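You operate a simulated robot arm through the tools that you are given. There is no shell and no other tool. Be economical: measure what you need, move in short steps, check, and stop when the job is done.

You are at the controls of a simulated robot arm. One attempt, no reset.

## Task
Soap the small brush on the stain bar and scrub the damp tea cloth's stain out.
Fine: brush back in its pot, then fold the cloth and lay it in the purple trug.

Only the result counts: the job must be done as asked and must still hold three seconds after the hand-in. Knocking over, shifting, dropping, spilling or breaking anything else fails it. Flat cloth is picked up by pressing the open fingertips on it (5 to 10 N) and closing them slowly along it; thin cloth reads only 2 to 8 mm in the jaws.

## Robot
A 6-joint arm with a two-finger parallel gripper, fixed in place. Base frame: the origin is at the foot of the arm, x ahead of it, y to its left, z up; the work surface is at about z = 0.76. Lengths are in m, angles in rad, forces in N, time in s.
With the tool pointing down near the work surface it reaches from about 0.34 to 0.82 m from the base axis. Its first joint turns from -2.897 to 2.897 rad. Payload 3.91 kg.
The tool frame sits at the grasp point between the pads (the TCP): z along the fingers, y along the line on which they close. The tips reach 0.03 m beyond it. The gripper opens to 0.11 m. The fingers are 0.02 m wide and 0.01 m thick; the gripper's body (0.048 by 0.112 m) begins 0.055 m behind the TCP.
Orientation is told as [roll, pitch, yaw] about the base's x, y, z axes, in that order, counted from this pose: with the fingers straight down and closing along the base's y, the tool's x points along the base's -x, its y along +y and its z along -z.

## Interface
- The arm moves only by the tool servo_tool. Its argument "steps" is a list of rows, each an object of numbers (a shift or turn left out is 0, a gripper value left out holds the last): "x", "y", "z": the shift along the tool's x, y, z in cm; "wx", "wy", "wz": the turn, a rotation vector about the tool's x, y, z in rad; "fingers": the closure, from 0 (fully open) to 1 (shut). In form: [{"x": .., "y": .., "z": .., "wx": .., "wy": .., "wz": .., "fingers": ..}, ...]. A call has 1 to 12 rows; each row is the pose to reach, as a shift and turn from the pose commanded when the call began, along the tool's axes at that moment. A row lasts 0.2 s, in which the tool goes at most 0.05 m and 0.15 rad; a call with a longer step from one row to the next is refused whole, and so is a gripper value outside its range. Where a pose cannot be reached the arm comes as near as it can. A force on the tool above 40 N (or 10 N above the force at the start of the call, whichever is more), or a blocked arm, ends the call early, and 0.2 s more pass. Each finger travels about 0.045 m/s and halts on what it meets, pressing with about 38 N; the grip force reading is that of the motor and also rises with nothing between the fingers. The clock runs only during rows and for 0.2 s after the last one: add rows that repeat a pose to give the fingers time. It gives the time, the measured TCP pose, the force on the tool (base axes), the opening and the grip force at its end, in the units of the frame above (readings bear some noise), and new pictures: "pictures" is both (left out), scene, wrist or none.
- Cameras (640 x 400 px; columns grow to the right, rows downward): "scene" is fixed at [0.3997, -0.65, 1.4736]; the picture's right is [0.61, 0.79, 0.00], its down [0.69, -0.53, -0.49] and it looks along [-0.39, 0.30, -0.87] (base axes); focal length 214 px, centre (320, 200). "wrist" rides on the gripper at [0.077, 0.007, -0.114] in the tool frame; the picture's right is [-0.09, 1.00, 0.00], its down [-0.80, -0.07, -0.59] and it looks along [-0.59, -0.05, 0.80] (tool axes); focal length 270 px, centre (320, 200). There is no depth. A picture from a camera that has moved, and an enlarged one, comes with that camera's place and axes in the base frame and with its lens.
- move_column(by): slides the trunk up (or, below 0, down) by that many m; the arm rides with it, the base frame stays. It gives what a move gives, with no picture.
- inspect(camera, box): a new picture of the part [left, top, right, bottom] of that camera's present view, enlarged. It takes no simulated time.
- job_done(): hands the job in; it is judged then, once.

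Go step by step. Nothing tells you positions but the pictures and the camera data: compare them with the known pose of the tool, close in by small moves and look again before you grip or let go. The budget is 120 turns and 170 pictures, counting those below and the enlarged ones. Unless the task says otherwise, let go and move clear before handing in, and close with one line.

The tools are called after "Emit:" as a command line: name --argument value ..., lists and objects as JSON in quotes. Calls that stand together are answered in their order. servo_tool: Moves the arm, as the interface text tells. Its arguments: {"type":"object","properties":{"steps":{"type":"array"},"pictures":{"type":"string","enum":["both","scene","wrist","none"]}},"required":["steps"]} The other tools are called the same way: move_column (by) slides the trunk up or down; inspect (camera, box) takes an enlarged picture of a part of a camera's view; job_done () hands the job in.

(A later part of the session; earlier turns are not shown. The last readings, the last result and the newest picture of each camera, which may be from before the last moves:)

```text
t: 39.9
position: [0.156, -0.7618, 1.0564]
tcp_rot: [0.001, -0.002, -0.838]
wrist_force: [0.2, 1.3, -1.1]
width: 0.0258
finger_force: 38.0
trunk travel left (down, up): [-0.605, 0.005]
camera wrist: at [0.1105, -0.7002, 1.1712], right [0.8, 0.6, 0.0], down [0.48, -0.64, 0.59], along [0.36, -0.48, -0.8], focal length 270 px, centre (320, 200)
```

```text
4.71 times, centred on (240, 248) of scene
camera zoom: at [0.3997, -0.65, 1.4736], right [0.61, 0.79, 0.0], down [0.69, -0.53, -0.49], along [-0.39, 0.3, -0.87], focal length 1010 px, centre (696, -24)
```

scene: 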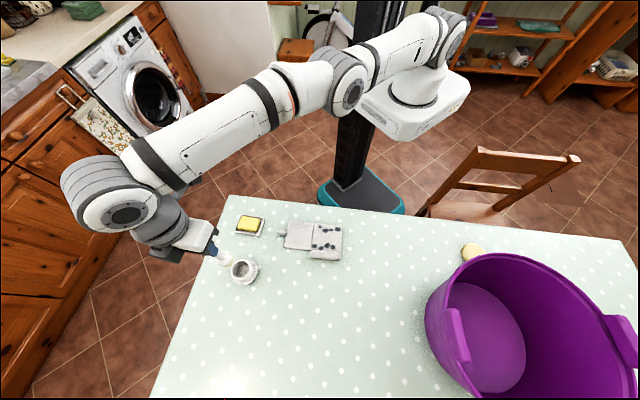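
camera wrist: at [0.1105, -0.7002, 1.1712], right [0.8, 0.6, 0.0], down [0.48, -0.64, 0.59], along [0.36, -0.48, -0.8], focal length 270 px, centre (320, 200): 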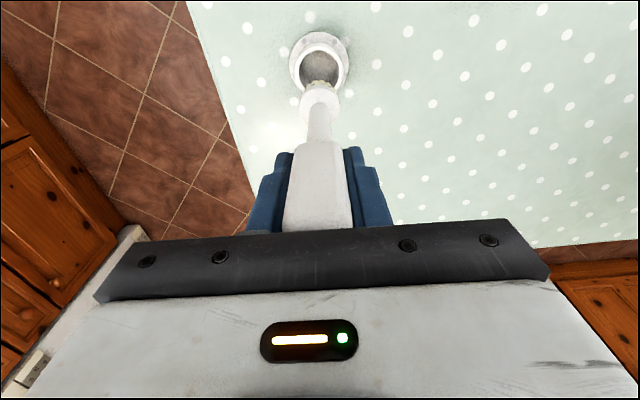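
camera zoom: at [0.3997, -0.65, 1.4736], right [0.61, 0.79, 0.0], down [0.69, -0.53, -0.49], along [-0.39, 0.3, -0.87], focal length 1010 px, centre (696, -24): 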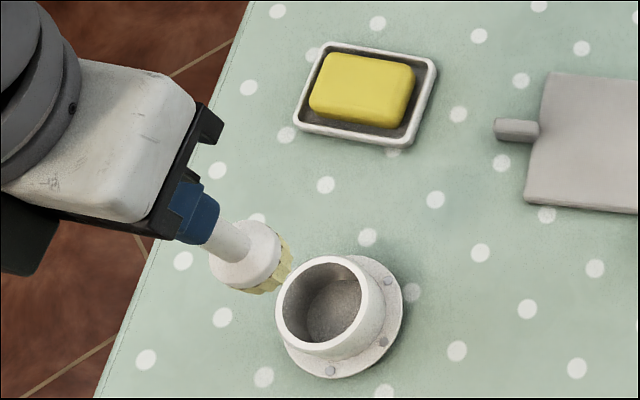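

The stain is completely gone. Lowering the brush into the pot.

Emit:
servo_tool --steps '[{"z": 4}, {"z": 7}, {"z": 9.5}, {"z": 11}, {"z": 11}]' --pictures "wrist"

Emit:
inspect --camera "scene" --box '[200, 205, 280, 290]'

```text
t: 41.1
position: [0.1568, -0.762, 0.9409]
tcp_rot: [0.001, 0.0, -0.84]
wrist_force: [-0.5, -0.6, -4.8]
width: 0.0254
finger_force: 38.1
trunk travel left (down, up): [-0.605, 0.005]
camera wrist: at [0.1113, -0.7009, 1.0568], right [0.8, 0.6, 0.0], down [0.48, -0.64, 0.59], along [0.36, -0.48, -0.8], focal length 270 px, centre (320, 200)
```

wrist: 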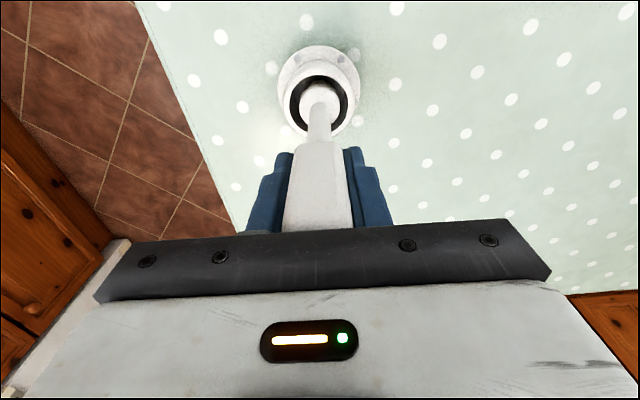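

```text
4.71 times, centred on (240, 248) of scene
camera zoom: at [0.3997, -0.65, 1.4736], right [0.61, 0.79, 0.0], down [0.69, -0.53, -0.49], along [-0.39, 0.3, -0.87], focal length 1010 px, centre (696, -24)
```

zoom: 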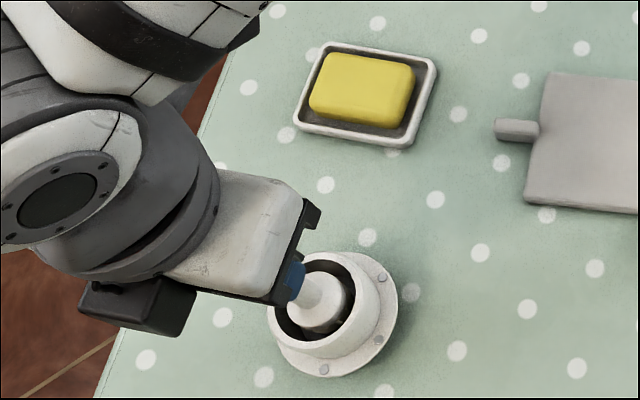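

Emit:
servo_tool --steps '[{"z": 0.7}, {"z": 1.4}, {"z": 1.4}]' --pictures "none"

Emit:
servo_tool --steps '[{"z": 0.15}, {"z": 0.15}]' --pictures "none"

```text
t: 41.9
position: [0.1565, -0.7633, 0.9311]
tcp_rot: [0.0, -0.004, -0.84]
wrist_force: [0.0, -0.5, 0.7]
width: 0.0257
finger_force: 38.1
trunk travel left (down, up): [-0.605, 0.005]
```

```text
t: 42.5
position: [0.1568, -0.7637, 0.9252]
tcp_rot: [0.0, 0.003, -0.84]
wrist_force: [0.7, 0.1, -3.9]
width: 0.0257
finger_force: 38.4
trunk travel left (down, up): [-0.605, 0.005]
```

Emit:
servo_tool --steps '[{"z": 0.15}, {"z": 0.15}]' --pictures "none"

Emit:
servo_tool --steps '[{"z": 0.1}, {"z": 0.1}]' --pictures "wrist"

```text
t: 43.1
position: [0.1565, -0.7633, 0.9265]
tcp_rot: [0.002, -0.002, -0.839]
wrist_force: [1.3, -0.3, -0.2]
width: 0.0258
finger_force: 37.9
trunk travel left (down, up): [-0.605, 0.005]
```

```text
t: 43.7
position: [0.1563, -0.7648, 0.9239]
tcp_rot: [0.0, 0.0, -0.837]
wrist_force: [-0.4, 0.7, -1.0]
width: 0.026
finger_force: 37.7
trunk travel left (down, up): [-0.605, 0.005]
camera wrist: at [0.1116, -0.7013, 1.0393], right [0.8, 0.6, 0.0], down [0.48, -0.64, 0.6], along [0.36, -0.48, -0.8], focal length 270 px, centre (320, 200)
```

wrist: 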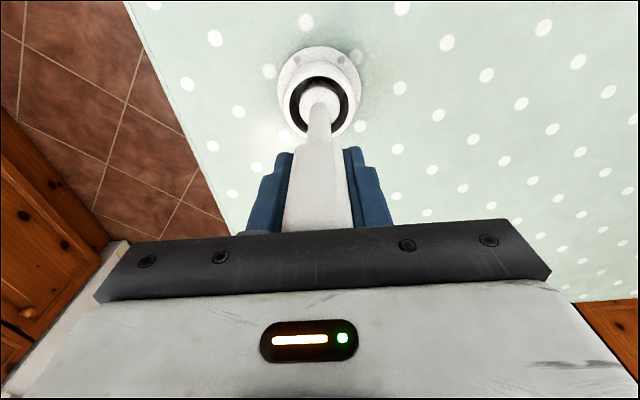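

Emit:
servo_tool --steps '[{"z": 0.1}, {"z": 0.1}, {"z": 0.1}]' --pictures "none"

Emit:
servo_tool --steps '[{"z": 0.1}, {"z": 0.1}, {"z": 0.1}]' --pictures "none"

```text
t: 44.5
position: [0.1565, -0.7634, 0.9221]
tcp_rot: [-0.002, 0.002, -0.84]
wrist_force: [0.9, -1.1, -0.9]
width: 0.0256
finger_force: 37.5
trunk travel left (down, up): [-0.605, 0.005]
```

```text
t: 45.3
position: [0.1566, -0.7626, 0.921]
tcp_rot: [0.0, -0.002, -0.841]
wrist_force: [0.8, -0.9, -1.1]
width: 0.0256
finger_force: 38.0
trunk travel left (down, up): [-0.605, 0.005]
```

Emit:
servo_tool --steps '[{"z": 0.1}, {"z": 0.1}, {"z": 0.1}]' --pictures "none"

Emit:
servo_tool --steps '[{"z": 0.1}, {"z": 0.1}, {"z": 0.1}]' --pictures "none"

Emit:
inspect --camera "scene" --box '[200, 235, 280, 285]'

```text
t: 46.1
position: [0.1562, -0.7618, 0.9209]
tcp_rot: [-0.001, 0.0, -0.84]
wrist_force: [1.6, 1.3, 4.8]
width: 0.0255
finger_force: 38.4
trunk travel left (down, up): [-0.605, 0.005]
```

```text
t: 46.9
position: [0.1552, -0.7625, 0.9217]
tcp_rot: [-0.002, -0.002, -0.841]
wrist_force: [2.6, 1.0, 13.5]
width: 0.0257
finger_force: 38.2
trunk travel left (down, up): [-0.605, 0.005]
```

```text
8.00 times, centred on (240, 260) of scene
camera zoom: at [0.3997, -0.65, 1.4736], right [0.61, 0.79, 0.0], down [0.69, -0.53, -0.49], along [-0.39, 0.3, -0.87], focal length 1716 px, centre (960, -280)
```

zoom: 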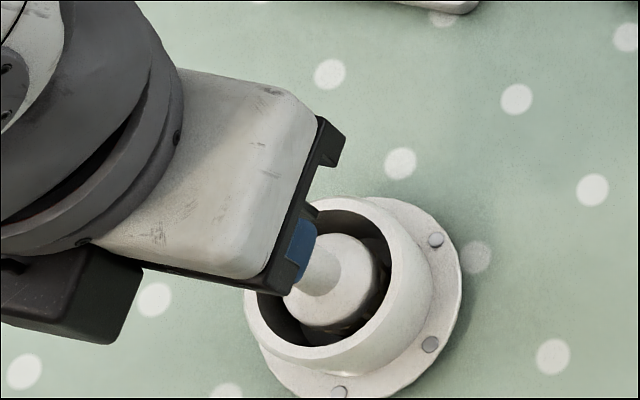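

Seated on the pot floor. I back off 1 mm, open slowly, and check it stands.

Emit:
servo_tool --steps '[{"z": -0.1}, {"z": -0.1, "fingers": 0.75}, {"z": -0.1, "fingers": 0.7}, {"z": -0.1, "fingers": 0.6}, {"z": -0.1, "fingers": 0.4}, {"z": -0.1, "fingers": 0.2}, {"z": -0.1, "fingers": 0}, {"z": -0.1, "fingers": 0}, {"z": -0.1, "fingers": 0}]' --pictures "wrist"

```text
t: 48.9
position: [0.1556, -0.7631, 0.9207]
tcp_rot: [-0.001, -0.001, -0.84]
wrist_force: [-0.9, 0.5, -0.9]
width: 0.1099
finger_force: 0.1
trunk travel left (down, up): [-0.605, 0.005]
camera wrist: at [0.1107, -0.701, 1.0362], right [0.8, 0.6, 0.0], down [0.48, -0.64, 0.59], along [0.36, -0.48, -0.8], focal length 270 px, centre (320, 200)
```

wrist: 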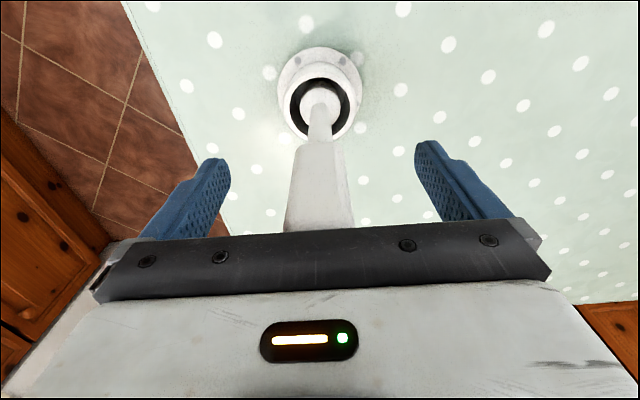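

The brush stands alone in its pot. I rise straight up and move over the cloth's tab near (0.105, -0.592), then turn the closing line along the seam.

Emit:
servo_tool --steps '[{"z": -4}, {"z": -8}, {"z": -11.5}, {"z": -13.3}, {"x": 4, "y": 1.9, "z": -13.3}, {"x": 8, "y": 3.8, "z": -13.3}, {"x": 12, "y": 5.7, "z": -13.3}, {"x": 16.1, "y": 7.7, "z": -13.3}, {"x": 16.1, "y": 7.7, "z": -13.3}]' --pictures "none"

Emit:
servo_tool --steps '[{"wz": 0.145}, {"wz": 0.29}, {"wz": 0.435}, {"wz": 0.58}, {"wz": 0.725}, {"wz": 0.87}, {"wz": 1.015}, {"wz": 1.16}, {"wz": 1.305}, {"wz": 1.446}, {"wz": 1.446}]'

```text
t: 50.9
position: [0.1073, -0.5938, 1.0527]
tcp_rot: [-0.001, 0.0, -0.839]
wrist_force: [-0.6, 0.0, -0.3]
width: 0.1099
finger_force: 0.0
trunk travel left (down, up): [-0.605, 0.005]
```

```text
t: 53.3
position: [0.1082, -0.5901, 1.0528]
tcp_rot: [0.001, 0.0, -2.288]
wrist_force: [-0.5, -0.5, -1.4]
width: 0.1101
finger_force: 0.0
trunk travel left (down, up): [-0.605, 0.005]
camera wrist: at [0.1632, -0.5375, 1.1691], right [0.69, -0.72, 0.0], down [-0.58, -0.56, 0.59], along [-0.43, -0.41, -0.8], focal length 270 px, centre (320, 200)
```

scene: 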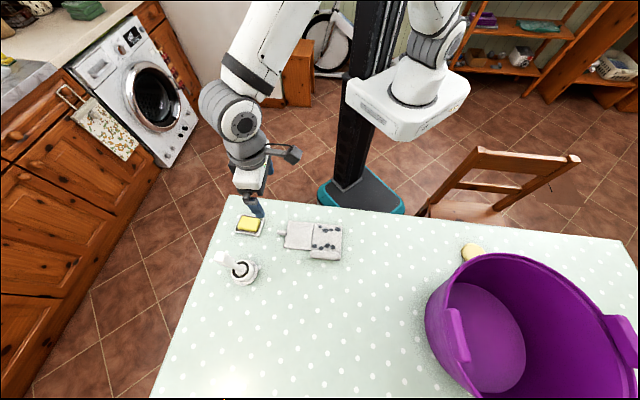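
wrist: 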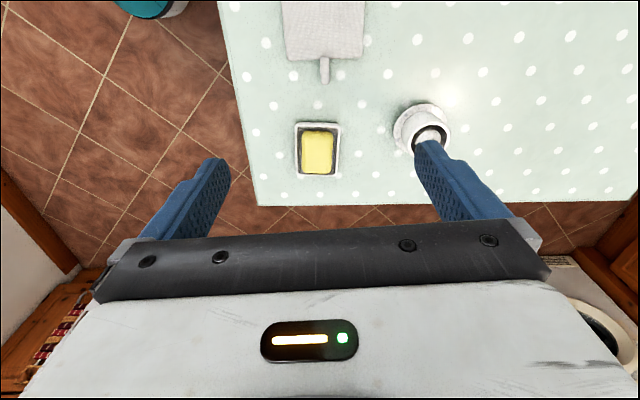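

The tab is at about (0.111, -0.593), pointing along my view. I half close the fingers and come down for a closer look.

Emit:
servo_tool --steps '[{"y": 0.4, "z": 4.5, "fingers": 0.5}, {"y": 0.4, "z": 9, "fingers": 0.5}, {"y": 0.4, "z": 13.5, "fingers": 0.5}, {"y": 0.4, "z": 18, "fingers": 0.5}, {"y": 0.4, "z": 21.5, "fingers": 0.5}, {"y": 0.4, "z": 21.5, "fingers": 0.5}]' --pictures "wrist"

Emit:
inspect --camera "wrist" --box '[220, 60, 420, 230]'

Emit:
inspect --camera "scene" --box '[250, 200, 350, 270]'

```text
t: 54.7
position: [0.109, -0.594, 0.8369]
tcp_rot: [0.001, 0.0, -2.286]
wrist_force: [0.5, 0.3, 0.3]
width: 0.0549
finger_force: 0.1
trunk travel left (down, up): [-0.605, 0.005]
camera wrist: at [0.1663, -0.5399, 0.9516], right [0.69, -0.72, 0.0], down [-0.58, -0.56, 0.59], along [-0.43, -0.41, -0.8], focal length 270 px, centre (320, 200)
```

wrist: 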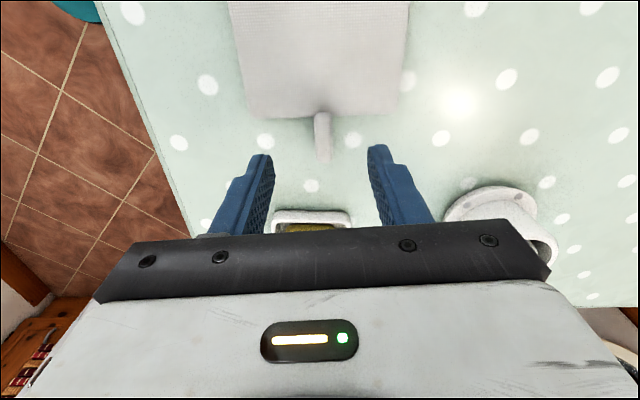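

```text
2.35 times, centred on (320, 145) of wrist
camera zoom: at [0.1663, -0.5399, 0.9516], right [0.69, -0.72, 0.0], down [-0.58, -0.56, 0.59], along [-0.43, -0.41, -0.8], focal length 636 px, centre (320, 329)
```

zoom: 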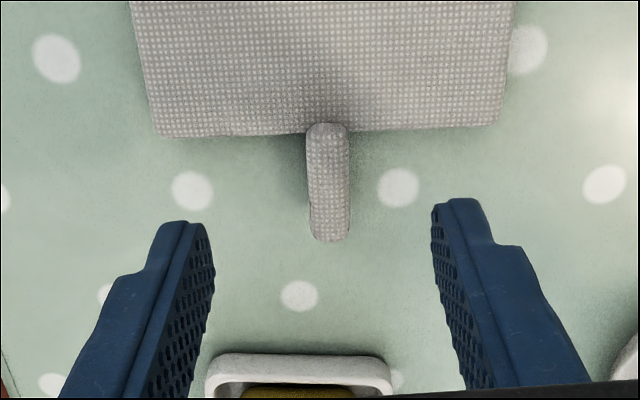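

```text
5.71 times, centred on (300, 235) of scene
camera zoom: at [0.3997, -0.65, 1.4736], right [0.61, 0.79, 0.0], down [0.69, -0.53, -0.49], along [-0.39, 0.3, -0.87], focal length 1226 px, centre (434, 0)
```

zoom: 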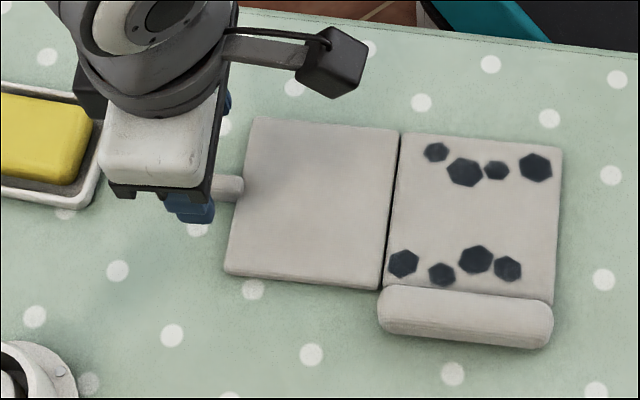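

Emit:
servo_tool --steps '[{"z": 2}, {"z": 3.5}, {"z": 4.1}, {"z": 4.1}]' --pictures "wrist"

Emit:
inspect --camera "wrist" --box '[220, 60, 420, 230]'

```text
t: 55.7
position: [0.1083, -0.5947, 0.7968]
tcp_rot: [0.001, 0.0, -2.285]
wrist_force: [-1.2, -0.3, -0.3]
width: 0.055
finger_force: 0.0
trunk travel left (down, up): [-0.605, 0.005]
camera wrist: at [0.1654, -0.5399, 0.9122], right [0.69, -0.72, 0.0], down [-0.58, -0.56, 0.59], along [-0.43, -0.41, -0.8], focal length 270 px, centre (320, 200)
```

wrist: 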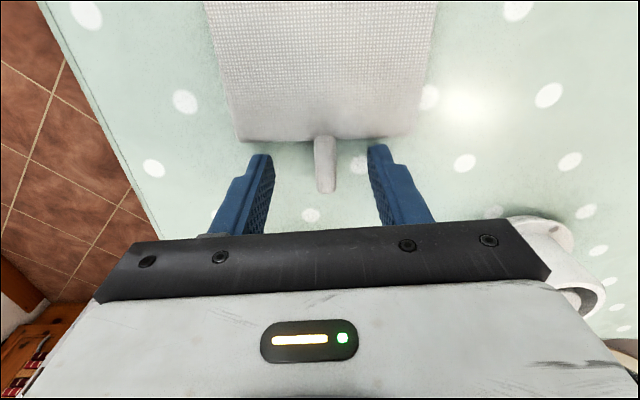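

```text
2.35 times, centred on (320, 145) of wrist
camera zoom: at [0.1654, -0.5399, 0.9122], right [0.69, -0.72, 0.0], down [-0.58, -0.56, 0.59], along [-0.43, -0.41, -0.8], focal length 636 px, centre (320, 329)
```

zoom: 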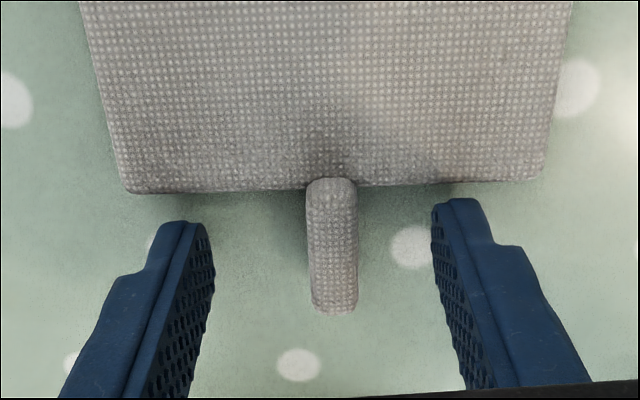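

Emit:
servo_tool --steps '[{"z": 0.2, "y": 0.2}, {"z": 0.4, "y": 0.2}, {"z": 0.4, "y": 0.2, "fingers": 0.65}, {"z": 0.4, "y": 0.2, "fingers": 0.75}, {"z": 0.4, "y": 0.2, "fingers": 0.85}, {"z": 0.4, "y": 0.2, "fingers": 0.92}, {"z": 0.4, "y": 0.2, "fingers": 0.95}, {"z": 0.4, "y": 0.2, "fingers": 0.95}]' --pictures "wrist"

Emit:
inspect --camera "wrist" --box '[220, 60, 420, 230]'

```text
t: 57.5
position: [0.1096, -0.5956, 0.7936]
tcp_rot: [-0.001, -0.002, -2.287]
wrist_force: [0.0, -1.4, 1.1]
width: 0.0111
finger_force: 38.0
trunk travel left (down, up): [-0.605, 0.005]
camera wrist: at [0.167, -0.5417, 0.9084], right [0.69, -0.72, 0.0], down [-0.58, -0.56, 0.59], along [-0.43, -0.41, -0.8], focal length 270 px, centre (320, 200)
```

wrist: 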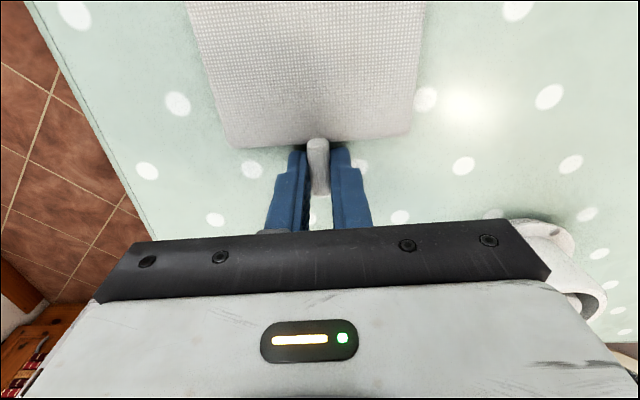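

```text
2.35 times, centred on (320, 145) of wrist
camera zoom: at [0.167, -0.5417, 0.9084], right [0.69, -0.72, 0.0], down [-0.58, -0.56, 0.59], along [-0.43, -0.41, -0.8], focal length 636 px, centre (320, 329)
```

zoom: 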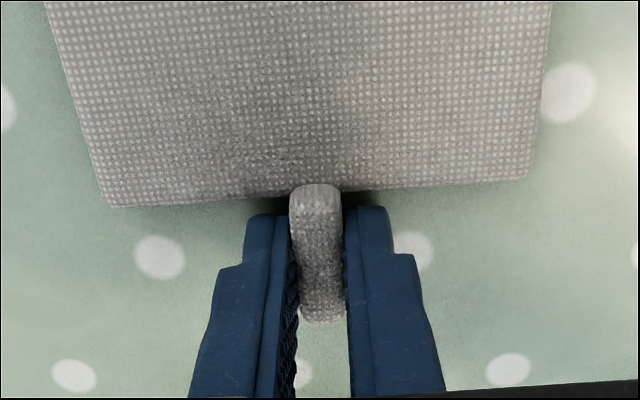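

The tab is held (11 mm). I now swing it up about the seam in an arc, turning the gripper along with it; first part, then check.

Emit:
servo_tool --steps '[{"x": 0.14, "z": -0.8, "wy": -0.075}, {"x": 0.55, "z": -1.58, "wy": -0.15}, {"x": 1.33, "z": -3.06, "wy": -0.3}, {"x": 2.32, "z": -4.41, "wy": -0.45}, {"x": 3.5, "z": -5.6, "wy": -0.6}, {"x": 3.5, "z": -5.6, "wy": -0.6}]'

Emit:
inspect --camera "scene" --box '[250, 200, 350, 270]'

```text
t: 58.9
position: [0.1333, -0.5676, 0.8493]
tcp_rot: [0.002, -0.602, -2.286]
wrist_force: [0.2, 1.8, 13.8]
width: 0.011
finger_force: 38.0
trunk travel left (down, up): [-0.605, 0.005]
camera wrist: at [0.2236, -0.4759, 0.9017], right [0.71, -0.71, 0.05], down [-0.27, -0.2, 0.94], along [-0.66, -0.68, -0.33], focal length 270 px, centre (320, 200)
```

scene: 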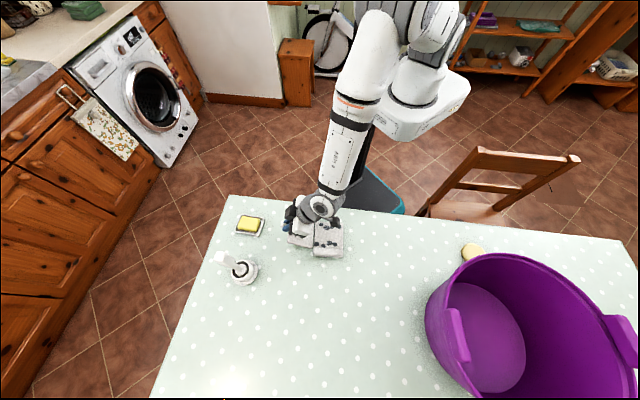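
wrist: 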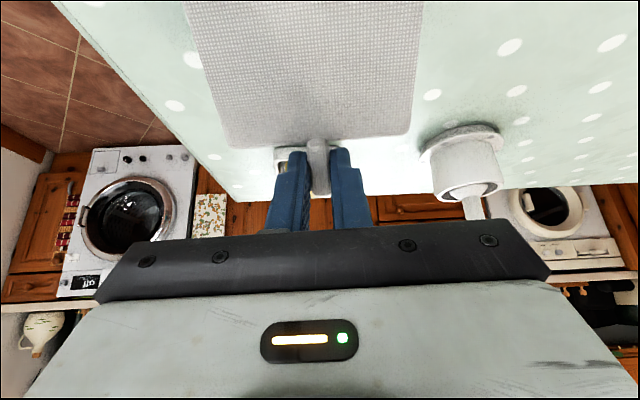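

```text
5.71 times, centred on (300, 235) of scene
camera zoom: at [0.3997, -0.65, 1.4736], right [0.61, 0.79, 0.0], down [0.69, -0.53, -0.49], along [-0.39, 0.3, -0.87], focal length 1226 px, centre (434, 0)
```

zoom: 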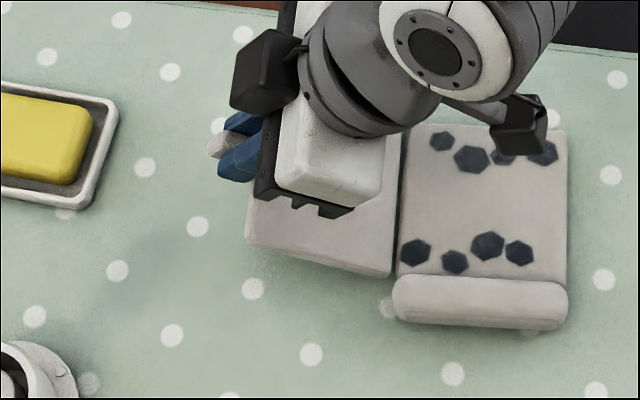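

Panel lifts well, with the stained half slid only a few mm. Continuing the same arc, a shade higher.

Emit:
servo_tool --steps '[{"x": -0.1, "z": -0.17}, {"x": 0.45, "z": -1.75, "wy": -0.15}, {"x": 1.23, "z": -3.23, "wy": -0.3}, {"x": 2.22, "z": -4.58, "wy": -0.45}, {"x": 3.4, "z": -5.77, "wy": -0.6}, {"x": 3.4, "z": -5.77, "wy": -0.6}]'

Emit:
inspect --camera "scene" --box '[250, 180, 370, 270]'

```text
t: 60.3
position: [0.1791, -0.5291, 0.881]
tcp_rot: [-0.021, -1.199, -2.27]
wrist_force: [-0.8, 0.2, 1.1]
width: 0.0111
finger_force: 38.3
out of reach, approached as far as the arm can: row 5, 6
trunk travel left (down, up): [-0.605, 0.005]
camera wrist: at [0.2742, -0.4328, 0.852], right [0.73, -0.68, 0.07], down [0.13, 0.24, 0.96], along [-0.67, -0.69, 0.26], focal length 270 px, centre (320, 200)
```

scene: 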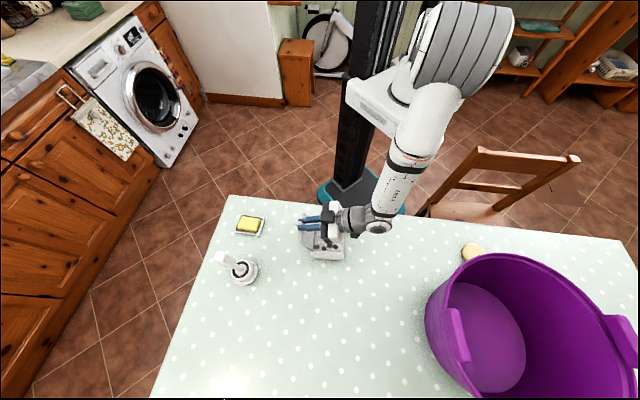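
wrist: 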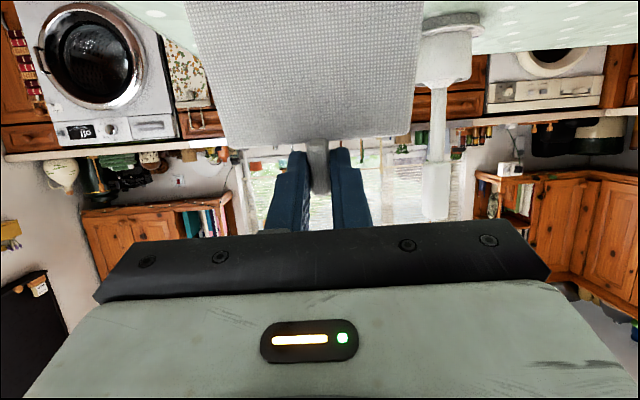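

```text
4.44 times, centred on (310, 225) of scene
camera zoom: at [0.3997, -0.65, 1.4736], right [0.61, 0.79, 0.0], down [0.69, -0.53, -0.49], along [-0.39, 0.3, -0.87], focal length 953 px, centre (364, 89)
```

zoom: 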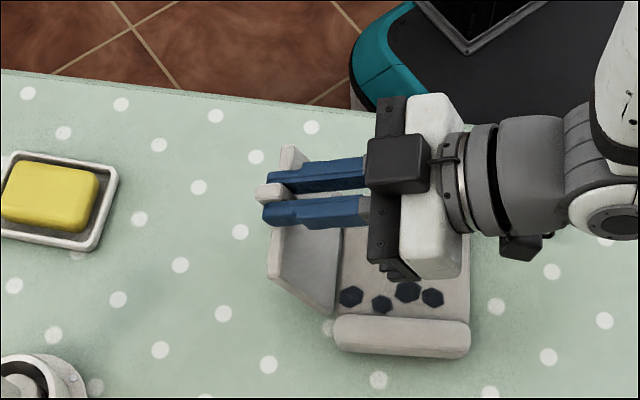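

The flap stands at ~69°. The arm can't tilt further, so I now translate over the top, letting the tab pivot between the pads.

Emit:
servo_tool --steps '[{"x": 0.04, "z": -1.06}, {"x": 0.2, "z": -2.07}, {"x": 0.45, "z": -3.0}, {"x": 0.73, "z": -3.87}, {"x": 0.73, "z": -3.87}]' --pictures "wrist"

Emit:
inspect --camera "scene" --box '[250, 180, 370, 270]'

```text
t: 61.5
position: [0.208, -0.5073, 0.891]
tcp_rot: [-0.016, -1.2, -2.271]
wrist_force: [0.1, -0.9, -0.5]
width: 0.0114
finger_force: 38.5
out of reach, approached as far as the arm can: row 2, 3, 4, 5
trunk travel left (down, up): [-0.605, 0.005]
camera wrist: at [0.3027, -0.4091, 0.8617], right [0.73, -0.68, 0.08], down [0.12, 0.24, 0.96], along [-0.67, -0.69, 0.26], focal length 270 px, centre (320, 200)
```

wrist: 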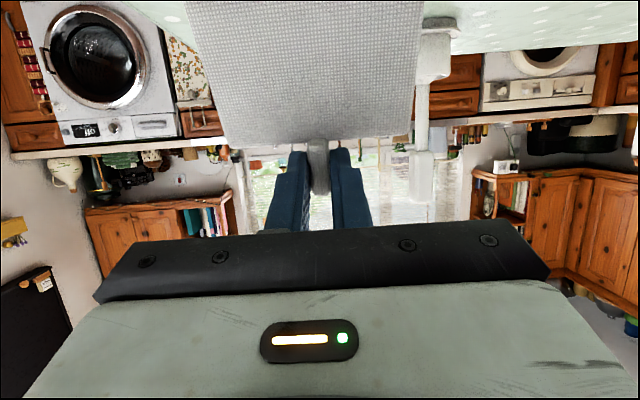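

```text
4.44 times, centred on (310, 225) of scene
camera zoom: at [0.3997, -0.65, 1.4736], right [0.61, 0.79, 0.0], down [0.69, -0.53, -0.49], along [-0.39, 0.3, -0.87], focal length 953 px, centre (364, 89)
```

zoom: 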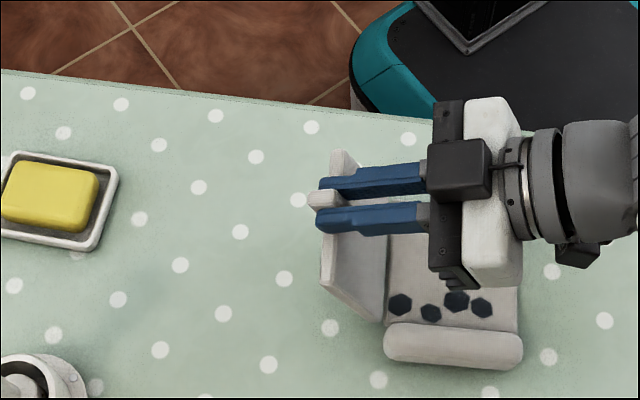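

The tab doesn't pivot; the whole cloth slid instead. So I lay the flap back down along the reverse arc, and will regrip with the gripper leaning outward first so the full swing passes 90°.

Emit:
servo_tool --steps '[{"x": 0.65, "z": 0.25}, {"x": 0.34, "z": 1.9, "wy": 0.15}, {"x": 0.29, "z": 3.57, "wy": 0.3}, {"x": 0.48, "z": 5.23, "wy": 0.45}, {"x": 0.92, "z": 6.85, "wy": 0.6}, {"x": 1.6, "z": 8.38, "wy": 0.75}, {"x": 1.6, "z": 8.38, "wy": 0.75}]' --pictures "wrist"

Emit:
inspect --camera "scene" --box '[250, 180, 370, 270]'

```text
t: 63.1
position: [0.1614, -0.5621, 0.8454]
tcp_rot: [0.002, -0.449, -2.287]
wrist_force: [1.0, -0.3, -2.0]
width: 0.0111
finger_force: 38.1
trunk travel left (down, up): [-0.605, 0.005]
camera wrist: at [0.245, -0.4757, 0.9165], right [0.7, -0.71, 0.04], down [-0.36, -0.3, 0.88], along [-0.62, -0.63, -0.47], focal length 270 px, centre (320, 200)
```

wrist: 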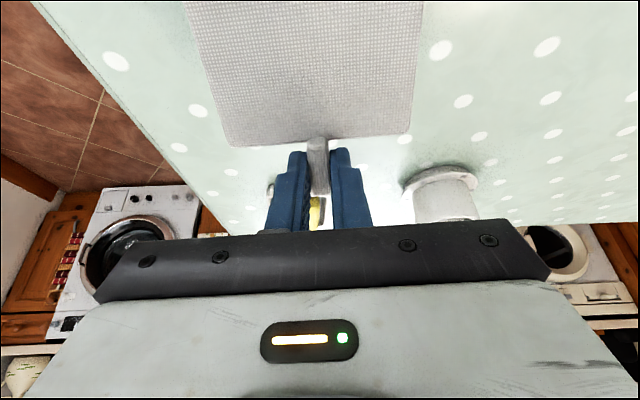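

```text
4.44 times, centred on (310, 225) of scene
camera zoom: at [0.3997, -0.65, 1.4736], right [0.61, 0.79, 0.0], down [0.69, -0.53, -0.49], along [-0.39, 0.3, -0.87], focal length 953 px, centre (364, 89)
```

zoom: 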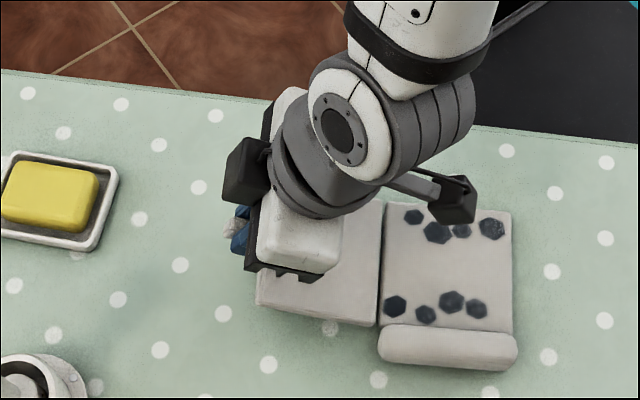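

Emit:
servo_tool --steps '[{"x": -0.25, "z": 1.8, "wy": 0.15}, {"x": -0.2, "z": 3.6, "wy": 0.3}, {"x": 0.0, "z": 5.35, "wy": 0.449}, {"x": 0.05, "z": 5.45, "wy": 0.449}]' --pictures "wrist"

Emit:
inspect --camera "scene" --box '[250, 180, 370, 270]'

```text
t: 64.1
position: [0.1449, -0.5785, 0.7954]
tcp_rot: [0.002, 0.0, -2.287]
wrist_force: [0.5, -0.2, -2.2]
width: 0.0113
finger_force: 38.5
trunk travel left (down, up): [-0.605, 0.005]
camera wrist: at [0.2016, -0.5252, 0.9117], right [0.69, -0.72, 0.0], down [-0.58, -0.56, 0.59], along [-0.43, -0.41, -0.8], focal length 270 px, centre (320, 200)
```

wrist: 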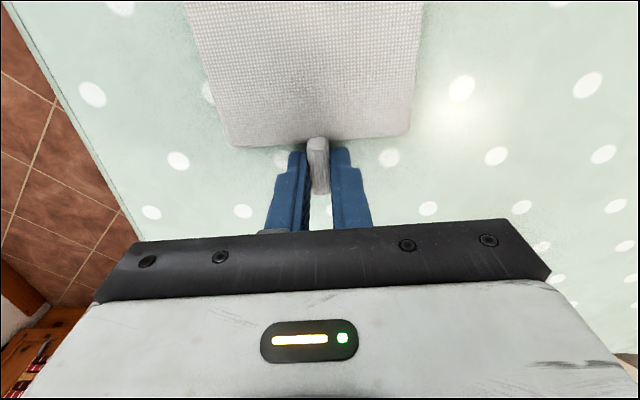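

```text
4.44 times, centred on (310, 225) of scene
camera zoom: at [0.3997, -0.65, 1.4736], right [0.61, 0.79, 0.0], down [0.69, -0.53, -0.49], along [-0.39, 0.3, -0.87], focal length 953 px, centre (364, 89)
```

zoom: 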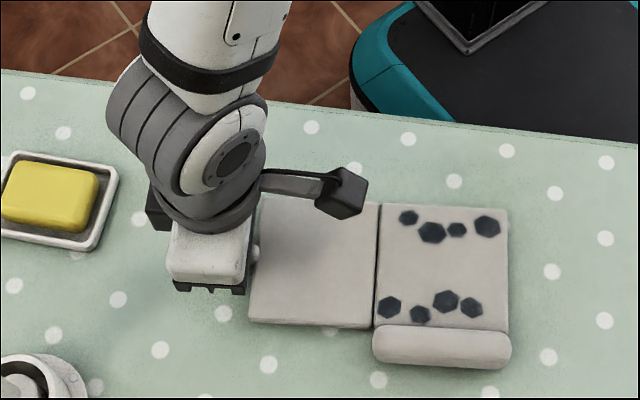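

Flap is flat again. I open, rise, lean the gripper outward by 0.6 rad and come back to the tab.

Emit:
servo_tool --steps '[{"fingers": 0.62}, {"fingers": 0.62}, {"fingers": 0.62}, {"z": -2}, {"z": -4}, {"x": -0.3, "z": -4, "wy": 0.15}, {"x": -0.6, "z": -4, "wy": 0.3}, {"x": -0.9, "z": -4, "wy": 0.45}, {"x": -1.2, "z": -4, "wy": 0.6}, {"x": -1.2, "z": -4, "wy": 0.6}]' --pictures "wrist"

Emit:
inspect --camera "scene" --box '[220, 180, 360, 270]'

```text
t: 66.3
position: [0.1364, -0.5867, 0.835]
tcp_rot: [0.003, 0.6, -2.285]
wrist_force: [-0.4, 0.3, -0.1]
width: 0.0419
finger_force: 0.1
trunk travel left (down, up): [-0.605, 0.005]
camera wrist: at [0.1426, -0.5921, 0.9747], right [0.7, -0.71, -0.05], down [-0.71, -0.71, 0.04], along [-0.06, 0.01, -1.0], focal length 270 px, centre (320, 200)
```

wrist: 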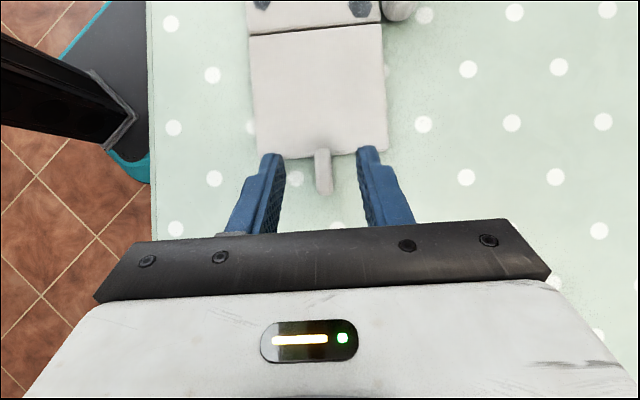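

```text
4.44 times, centred on (290, 225) of scene
camera zoom: at [0.3997, -0.65, 1.4736], right [0.61, 0.79, 0.0], down [0.69, -0.53, -0.49], along [-0.39, 0.3, -0.87], focal length 953 px, centre (453, 89)
```

zoom: 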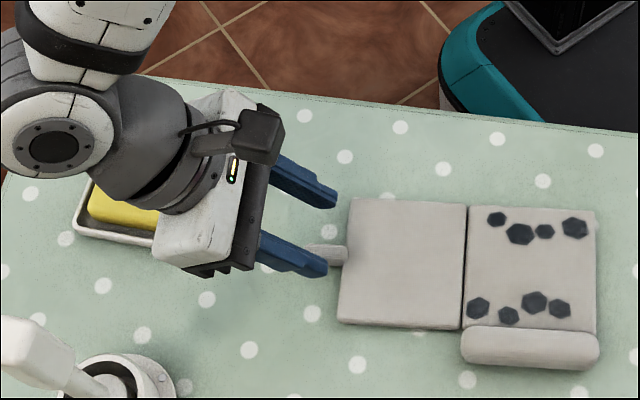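

Emit:
servo_tool --steps '[{"x": -1.0, "z": 1.7}, {"x": -1.7, "z": 2.9}, {"x": -2.0, "z": 3.45}, {"x": -2.0, "z": 3.45}]' --pictures "wrist"

Emit:
inspect --camera "wrist" --box '[220, 80, 420, 230]'

```text
t: 67.3
position: [0.1382, -0.5844, 0.7954]
tcp_rot: [-0.001, 0.599, -2.285]
wrist_force: [-0.1, 0.3, -0.5]
width: 0.0417
finger_force: 0.0
trunk travel left (down, up): [-0.605, 0.005]
camera wrist: at [0.1444, -0.5895, 0.9346], right [0.7, -0.71, -0.05], down [-0.71, -0.71, 0.04], along [-0.06, 0.01, -1.0], focal length 270 px, centre (320, 200)
```

wrist: 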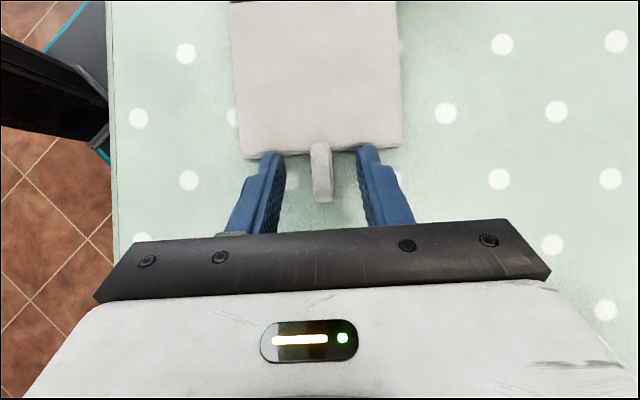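

```text
2.67 times, centred on (320, 155) of wrist
camera zoom: at [0.1444, -0.5895, 0.9346], right [0.7, -0.71, -0.05], down [-0.71, -0.71, 0.04], along [-0.06, 0.01, -1.0], focal length 721 px, centre (320, 320)
```

zoom: 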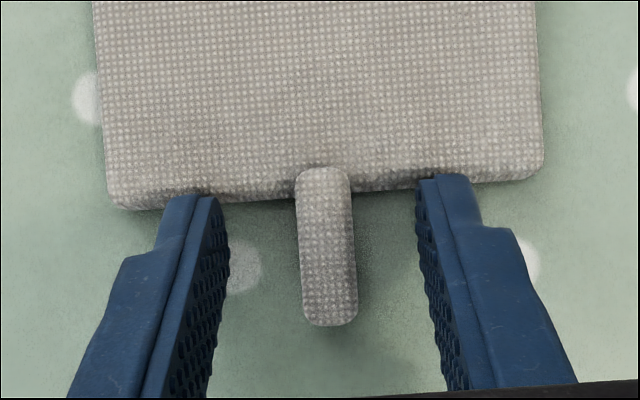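

Emit:
servo_tool --steps '[{"x": -0.5, "z": -0.34}, {"x": -0.62, "z": -0.17}, {"x": -0.62, "z": -0.17}, {"x": -0.62, "z": -0.17, "fingers": 0.75}, {"x": -0.62, "z": -0.17, "fingers": 0.85}, {"x": -0.62, "z": -0.17, "fingers": 0.92}, {"x": -0.62, "z": -0.17, "fingers": 0.95}, {"x": -0.62, "z": -0.17, "fingers": 0.95}]' --pictures "wrist"

Emit:
inspect --camera "wrist" --box '[220, 80, 420, 230]'

```text
t: 69.1
position: [0.1357, -0.5884, 0.7931]
tcp_rot: [0.002, 0.601, -2.285]
wrist_force: [-0.5, -0.4, 0.7]
width: 0.0115
finger_force: 37.9
trunk travel left (down, up): [-0.605, 0.005]
camera wrist: at [0.1406, -0.5943, 0.9329], right [0.7, -0.71, -0.05], down [-0.71, -0.71, 0.04], along [-0.06, 0.01, -1.0], focal length 270 px, centre (320, 200)
```

wrist: 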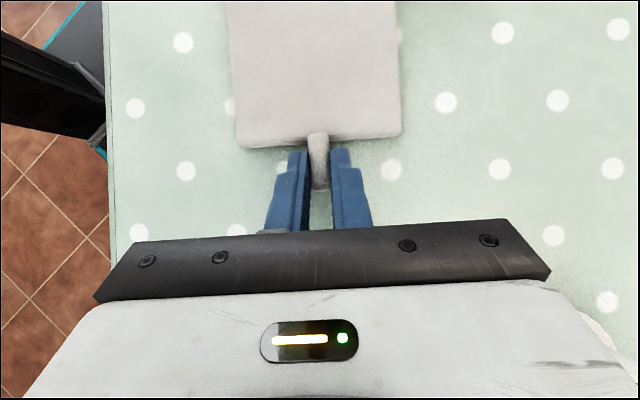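

```text
2.67 times, centred on (320, 155) of wrist
camera zoom: at [0.1406, -0.5943, 0.9329], right [0.7, -0.71, -0.05], down [-0.71, -0.71, 0.04], along [-0.06, 0.01, -1.0], focal length 721 px, centre (320, 320)
```

zoom: 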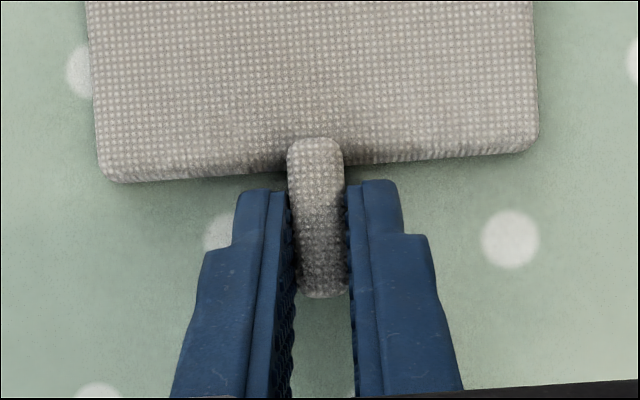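

Gripped again. Swinging up along the arc (first half).

Emit:
servo_tool --steps '[{"x": 0.7, "z": -0.6, "wy": -0.075}, {"x": 1.47, "z": -1.16, "wy": -0.15}, {"x": 3.1, "z": -2.1, "wy": -0.3}, {"x": 4.85, "z": -2.77, "wy": -0.45}, {"x": 6.68, "z": -3.18, "wy": -0.6}, {"x": 8.55, "z": -3.31, "wy": -0.75}, {"x": 10.42, "z": -3.16, "wy": -0.9}, {"x": 10.42, "z": -3.16, "wy": -0.9}]' --pictures "wrist"

Emit:
inspect --camera "scene" --box '[250, 180, 370, 270]'

```text
t: 70.9
position: [0.1811, -0.5355, 0.8801]
tcp_rot: [0.003, -0.302, -2.288]
wrist_force: [1.4, 2.5, 14.5]
width: 0.0109
finger_force: 38.1
trunk travel left (down, up): [-0.605, 0.005]
camera wrist: at [0.2567, -0.4591, 0.9683], right [0.7, -0.72, 0.03], down [-0.44, -0.4, 0.81], along [-0.57, -0.57, -0.59], focal length 270 px, centre (320, 200)
```

wrist: 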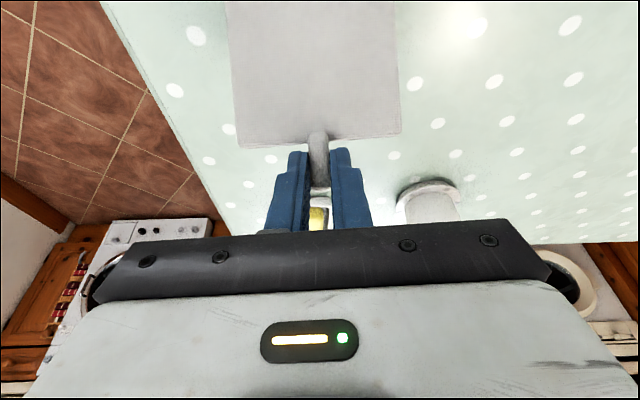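

```text
4.44 times, centred on (310, 225) of scene
camera zoom: at [0.3997, -0.65, 1.4736], right [0.61, 0.79, 0.0], down [0.69, -0.53, -0.49], along [-0.39, 0.3, -0.87], focal length 953 px, centre (364, 89)
```

zoom: 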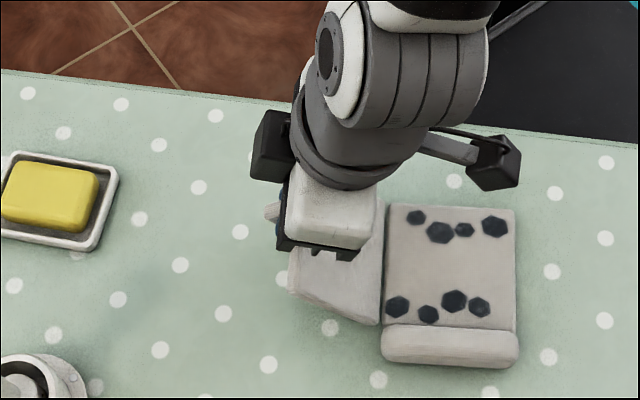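

Emit:
servo_tool --steps '[{"x": -0.06, "z": -0.2}, {"x": 1.4, "z": -1.36, "wy": -0.15}, {"x": 3.03, "z": -2.3, "wy": -0.3}, {"x": 4.78, "z": -2.97, "wy": -0.45}, {"x": 6.6, "z": -3.38, "wy": -0.6}, {"x": 6.6, "z": -3.38, "wy": -0.6}]' --pictures "wrist"

Emit:
inspect --camera "scene" --box '[250, 180, 370, 270]'

```text
t: 72.1
position: [0.2244, -0.4842, 0.8948]
tcp_rot: [0.005, -0.898, -2.29]
wrist_force: [1.7, 5.1, 16.6]
width: 0.0112
finger_force: 37.7
trunk travel left (down, up): [-0.605, 0.005]
stopped in row 6: the force on the tool passed its limit (the readings are from after the stop); the commanded pose is now the measured one
camera wrist: at [0.3226, -0.3848, 0.9076], right [0.72, -0.69, 0.07], down [-0.08, 0.02, 1.0], along [-0.69, -0.72, -0.04], focal length 270 px, centre (320, 200)
```

wrist: 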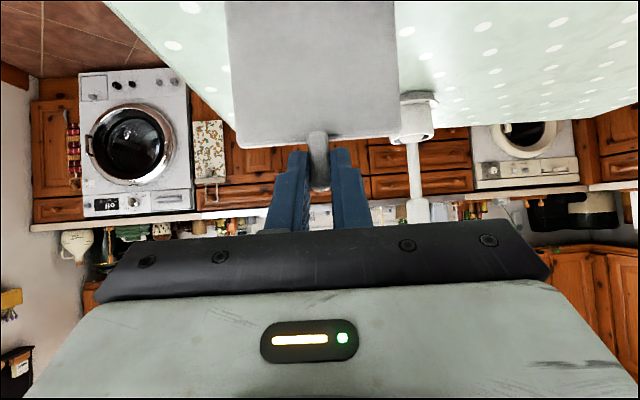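

```text
4.44 times, centred on (310, 225) of scene
camera zoom: at [0.3997, -0.65, 1.4736], right [0.61, 0.79, 0.0], down [0.69, -0.53, -0.49], along [-0.39, 0.3, -0.87], focal length 953 px, centre (364, 89)
```

zoom: 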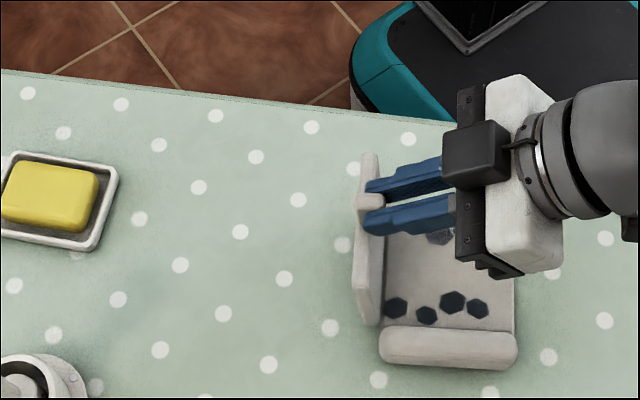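

Panel is near vertical, and the base half hasn't moved. I ease up 4 mm to relieve the push and rotate further.

Emit:
servo_tool --steps '[{"x": -0.31, "z": -0.25}, {"x": 0.4, "z": -0.85, "wy": -0.075}, {"x": 1.16, "z": -1.41, "wy": -0.15}, {"x": 1.95, "z": -1.9, "wy": -0.225}, {"x": 2.79, "z": -2.35, "wy": -0.3}, {"x": 2.79, "z": -2.35, "wy": -0.3}]' --pictures "wrist"

Emit:
inspect --camera "scene" --box '[250, 180, 370, 270]'

```text
t: 73.5
position: [0.2559, -0.4652, 0.8894]
tcp_rot: [-0.015, -1.196, -2.274]
wrist_force: [-0.4, 0.3, -0.2]
width: 0.0113
finger_force: 38.3
out of reach, approached as far as the arm can: row 5, 6
trunk travel left (down, up): [-0.605, 0.005]
camera wrist: at [0.3506, -0.3671, 0.8606], right [0.73, -0.68, 0.08], down [0.12, 0.24, 0.96], along [-0.67, -0.69, 0.26], focal length 270 px, centre (320, 200)
```

wrist: 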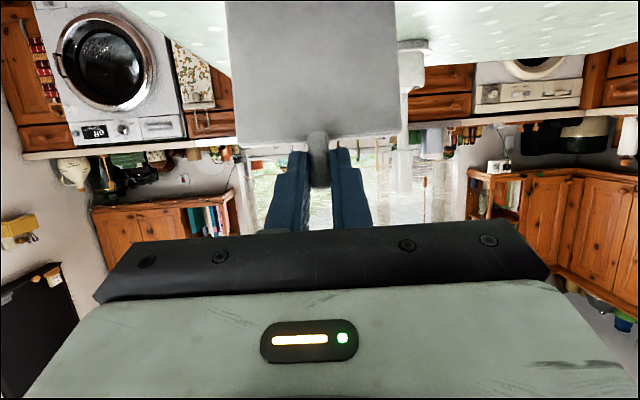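

```text
4.44 times, centred on (310, 225) of scene
camera zoom: at [0.3997, -0.65, 1.4736], right [0.61, 0.79, 0.0], down [0.69, -0.53, -0.49], along [-0.39, 0.3, -0.87], focal length 953 px, centre (364, 89)
```

zoom: 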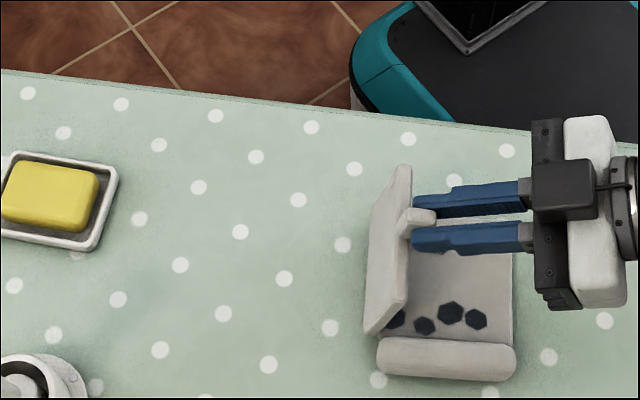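

The flap now leans past vertical over the other half. I open the fingers and rise so it drops closed.

Emit:
servo_tool --steps '[{"fingers": 0.7}, {"fingers": 0.6}, {"x": -1.5, "z": -0.6, "fingers": 0.6}, {"x": -3.5, "z": -1.5, "fingers": 0.6}, {"x": -5.5, "z": -2.5, "fingers": 0.6}, {"x": -7.5, "z": -3.5, "fingers": 0.6}]' --pictures "wrist"

Emit:
inspect --camera "scene" --box '[250, 180, 370, 270]'

```text
t: 74.9
position: [0.256, -0.46, 0.9726]
tcp_rot: [0.001, -1.195, -2.285]
wrist_force: [0.7, 0.2, -0.1]
width: 0.044
finger_force: 0.1
trunk travel left (down, up): [-0.605, 0.005]
camera wrist: at [0.3515, -0.3626, 0.944], right [0.73, -0.68, 0.08], down [0.12, 0.24, 0.96], along [-0.67, -0.69, 0.26], focal length 270 px, centre (320, 200)
```

wrist: 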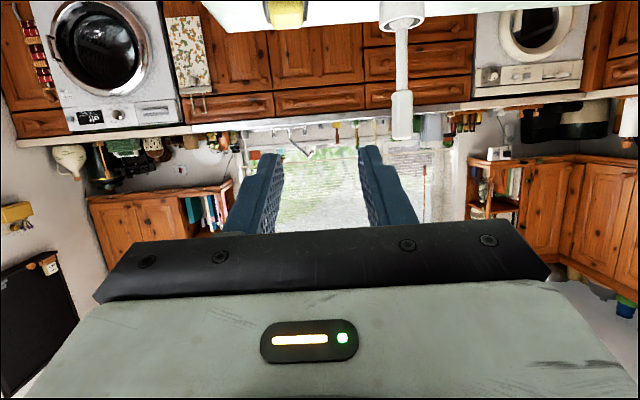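

```text
4.44 times, centred on (310, 225) of scene
camera zoom: at [0.3997, -0.65, 1.4736], right [0.61, 0.79, 0.0], down [0.69, -0.53, -0.49], along [-0.39, 0.3, -0.87], focal length 953 px, centre (364, 89)
```

zoom: 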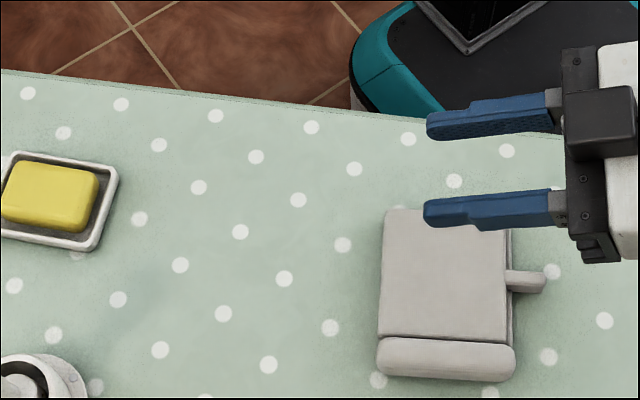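

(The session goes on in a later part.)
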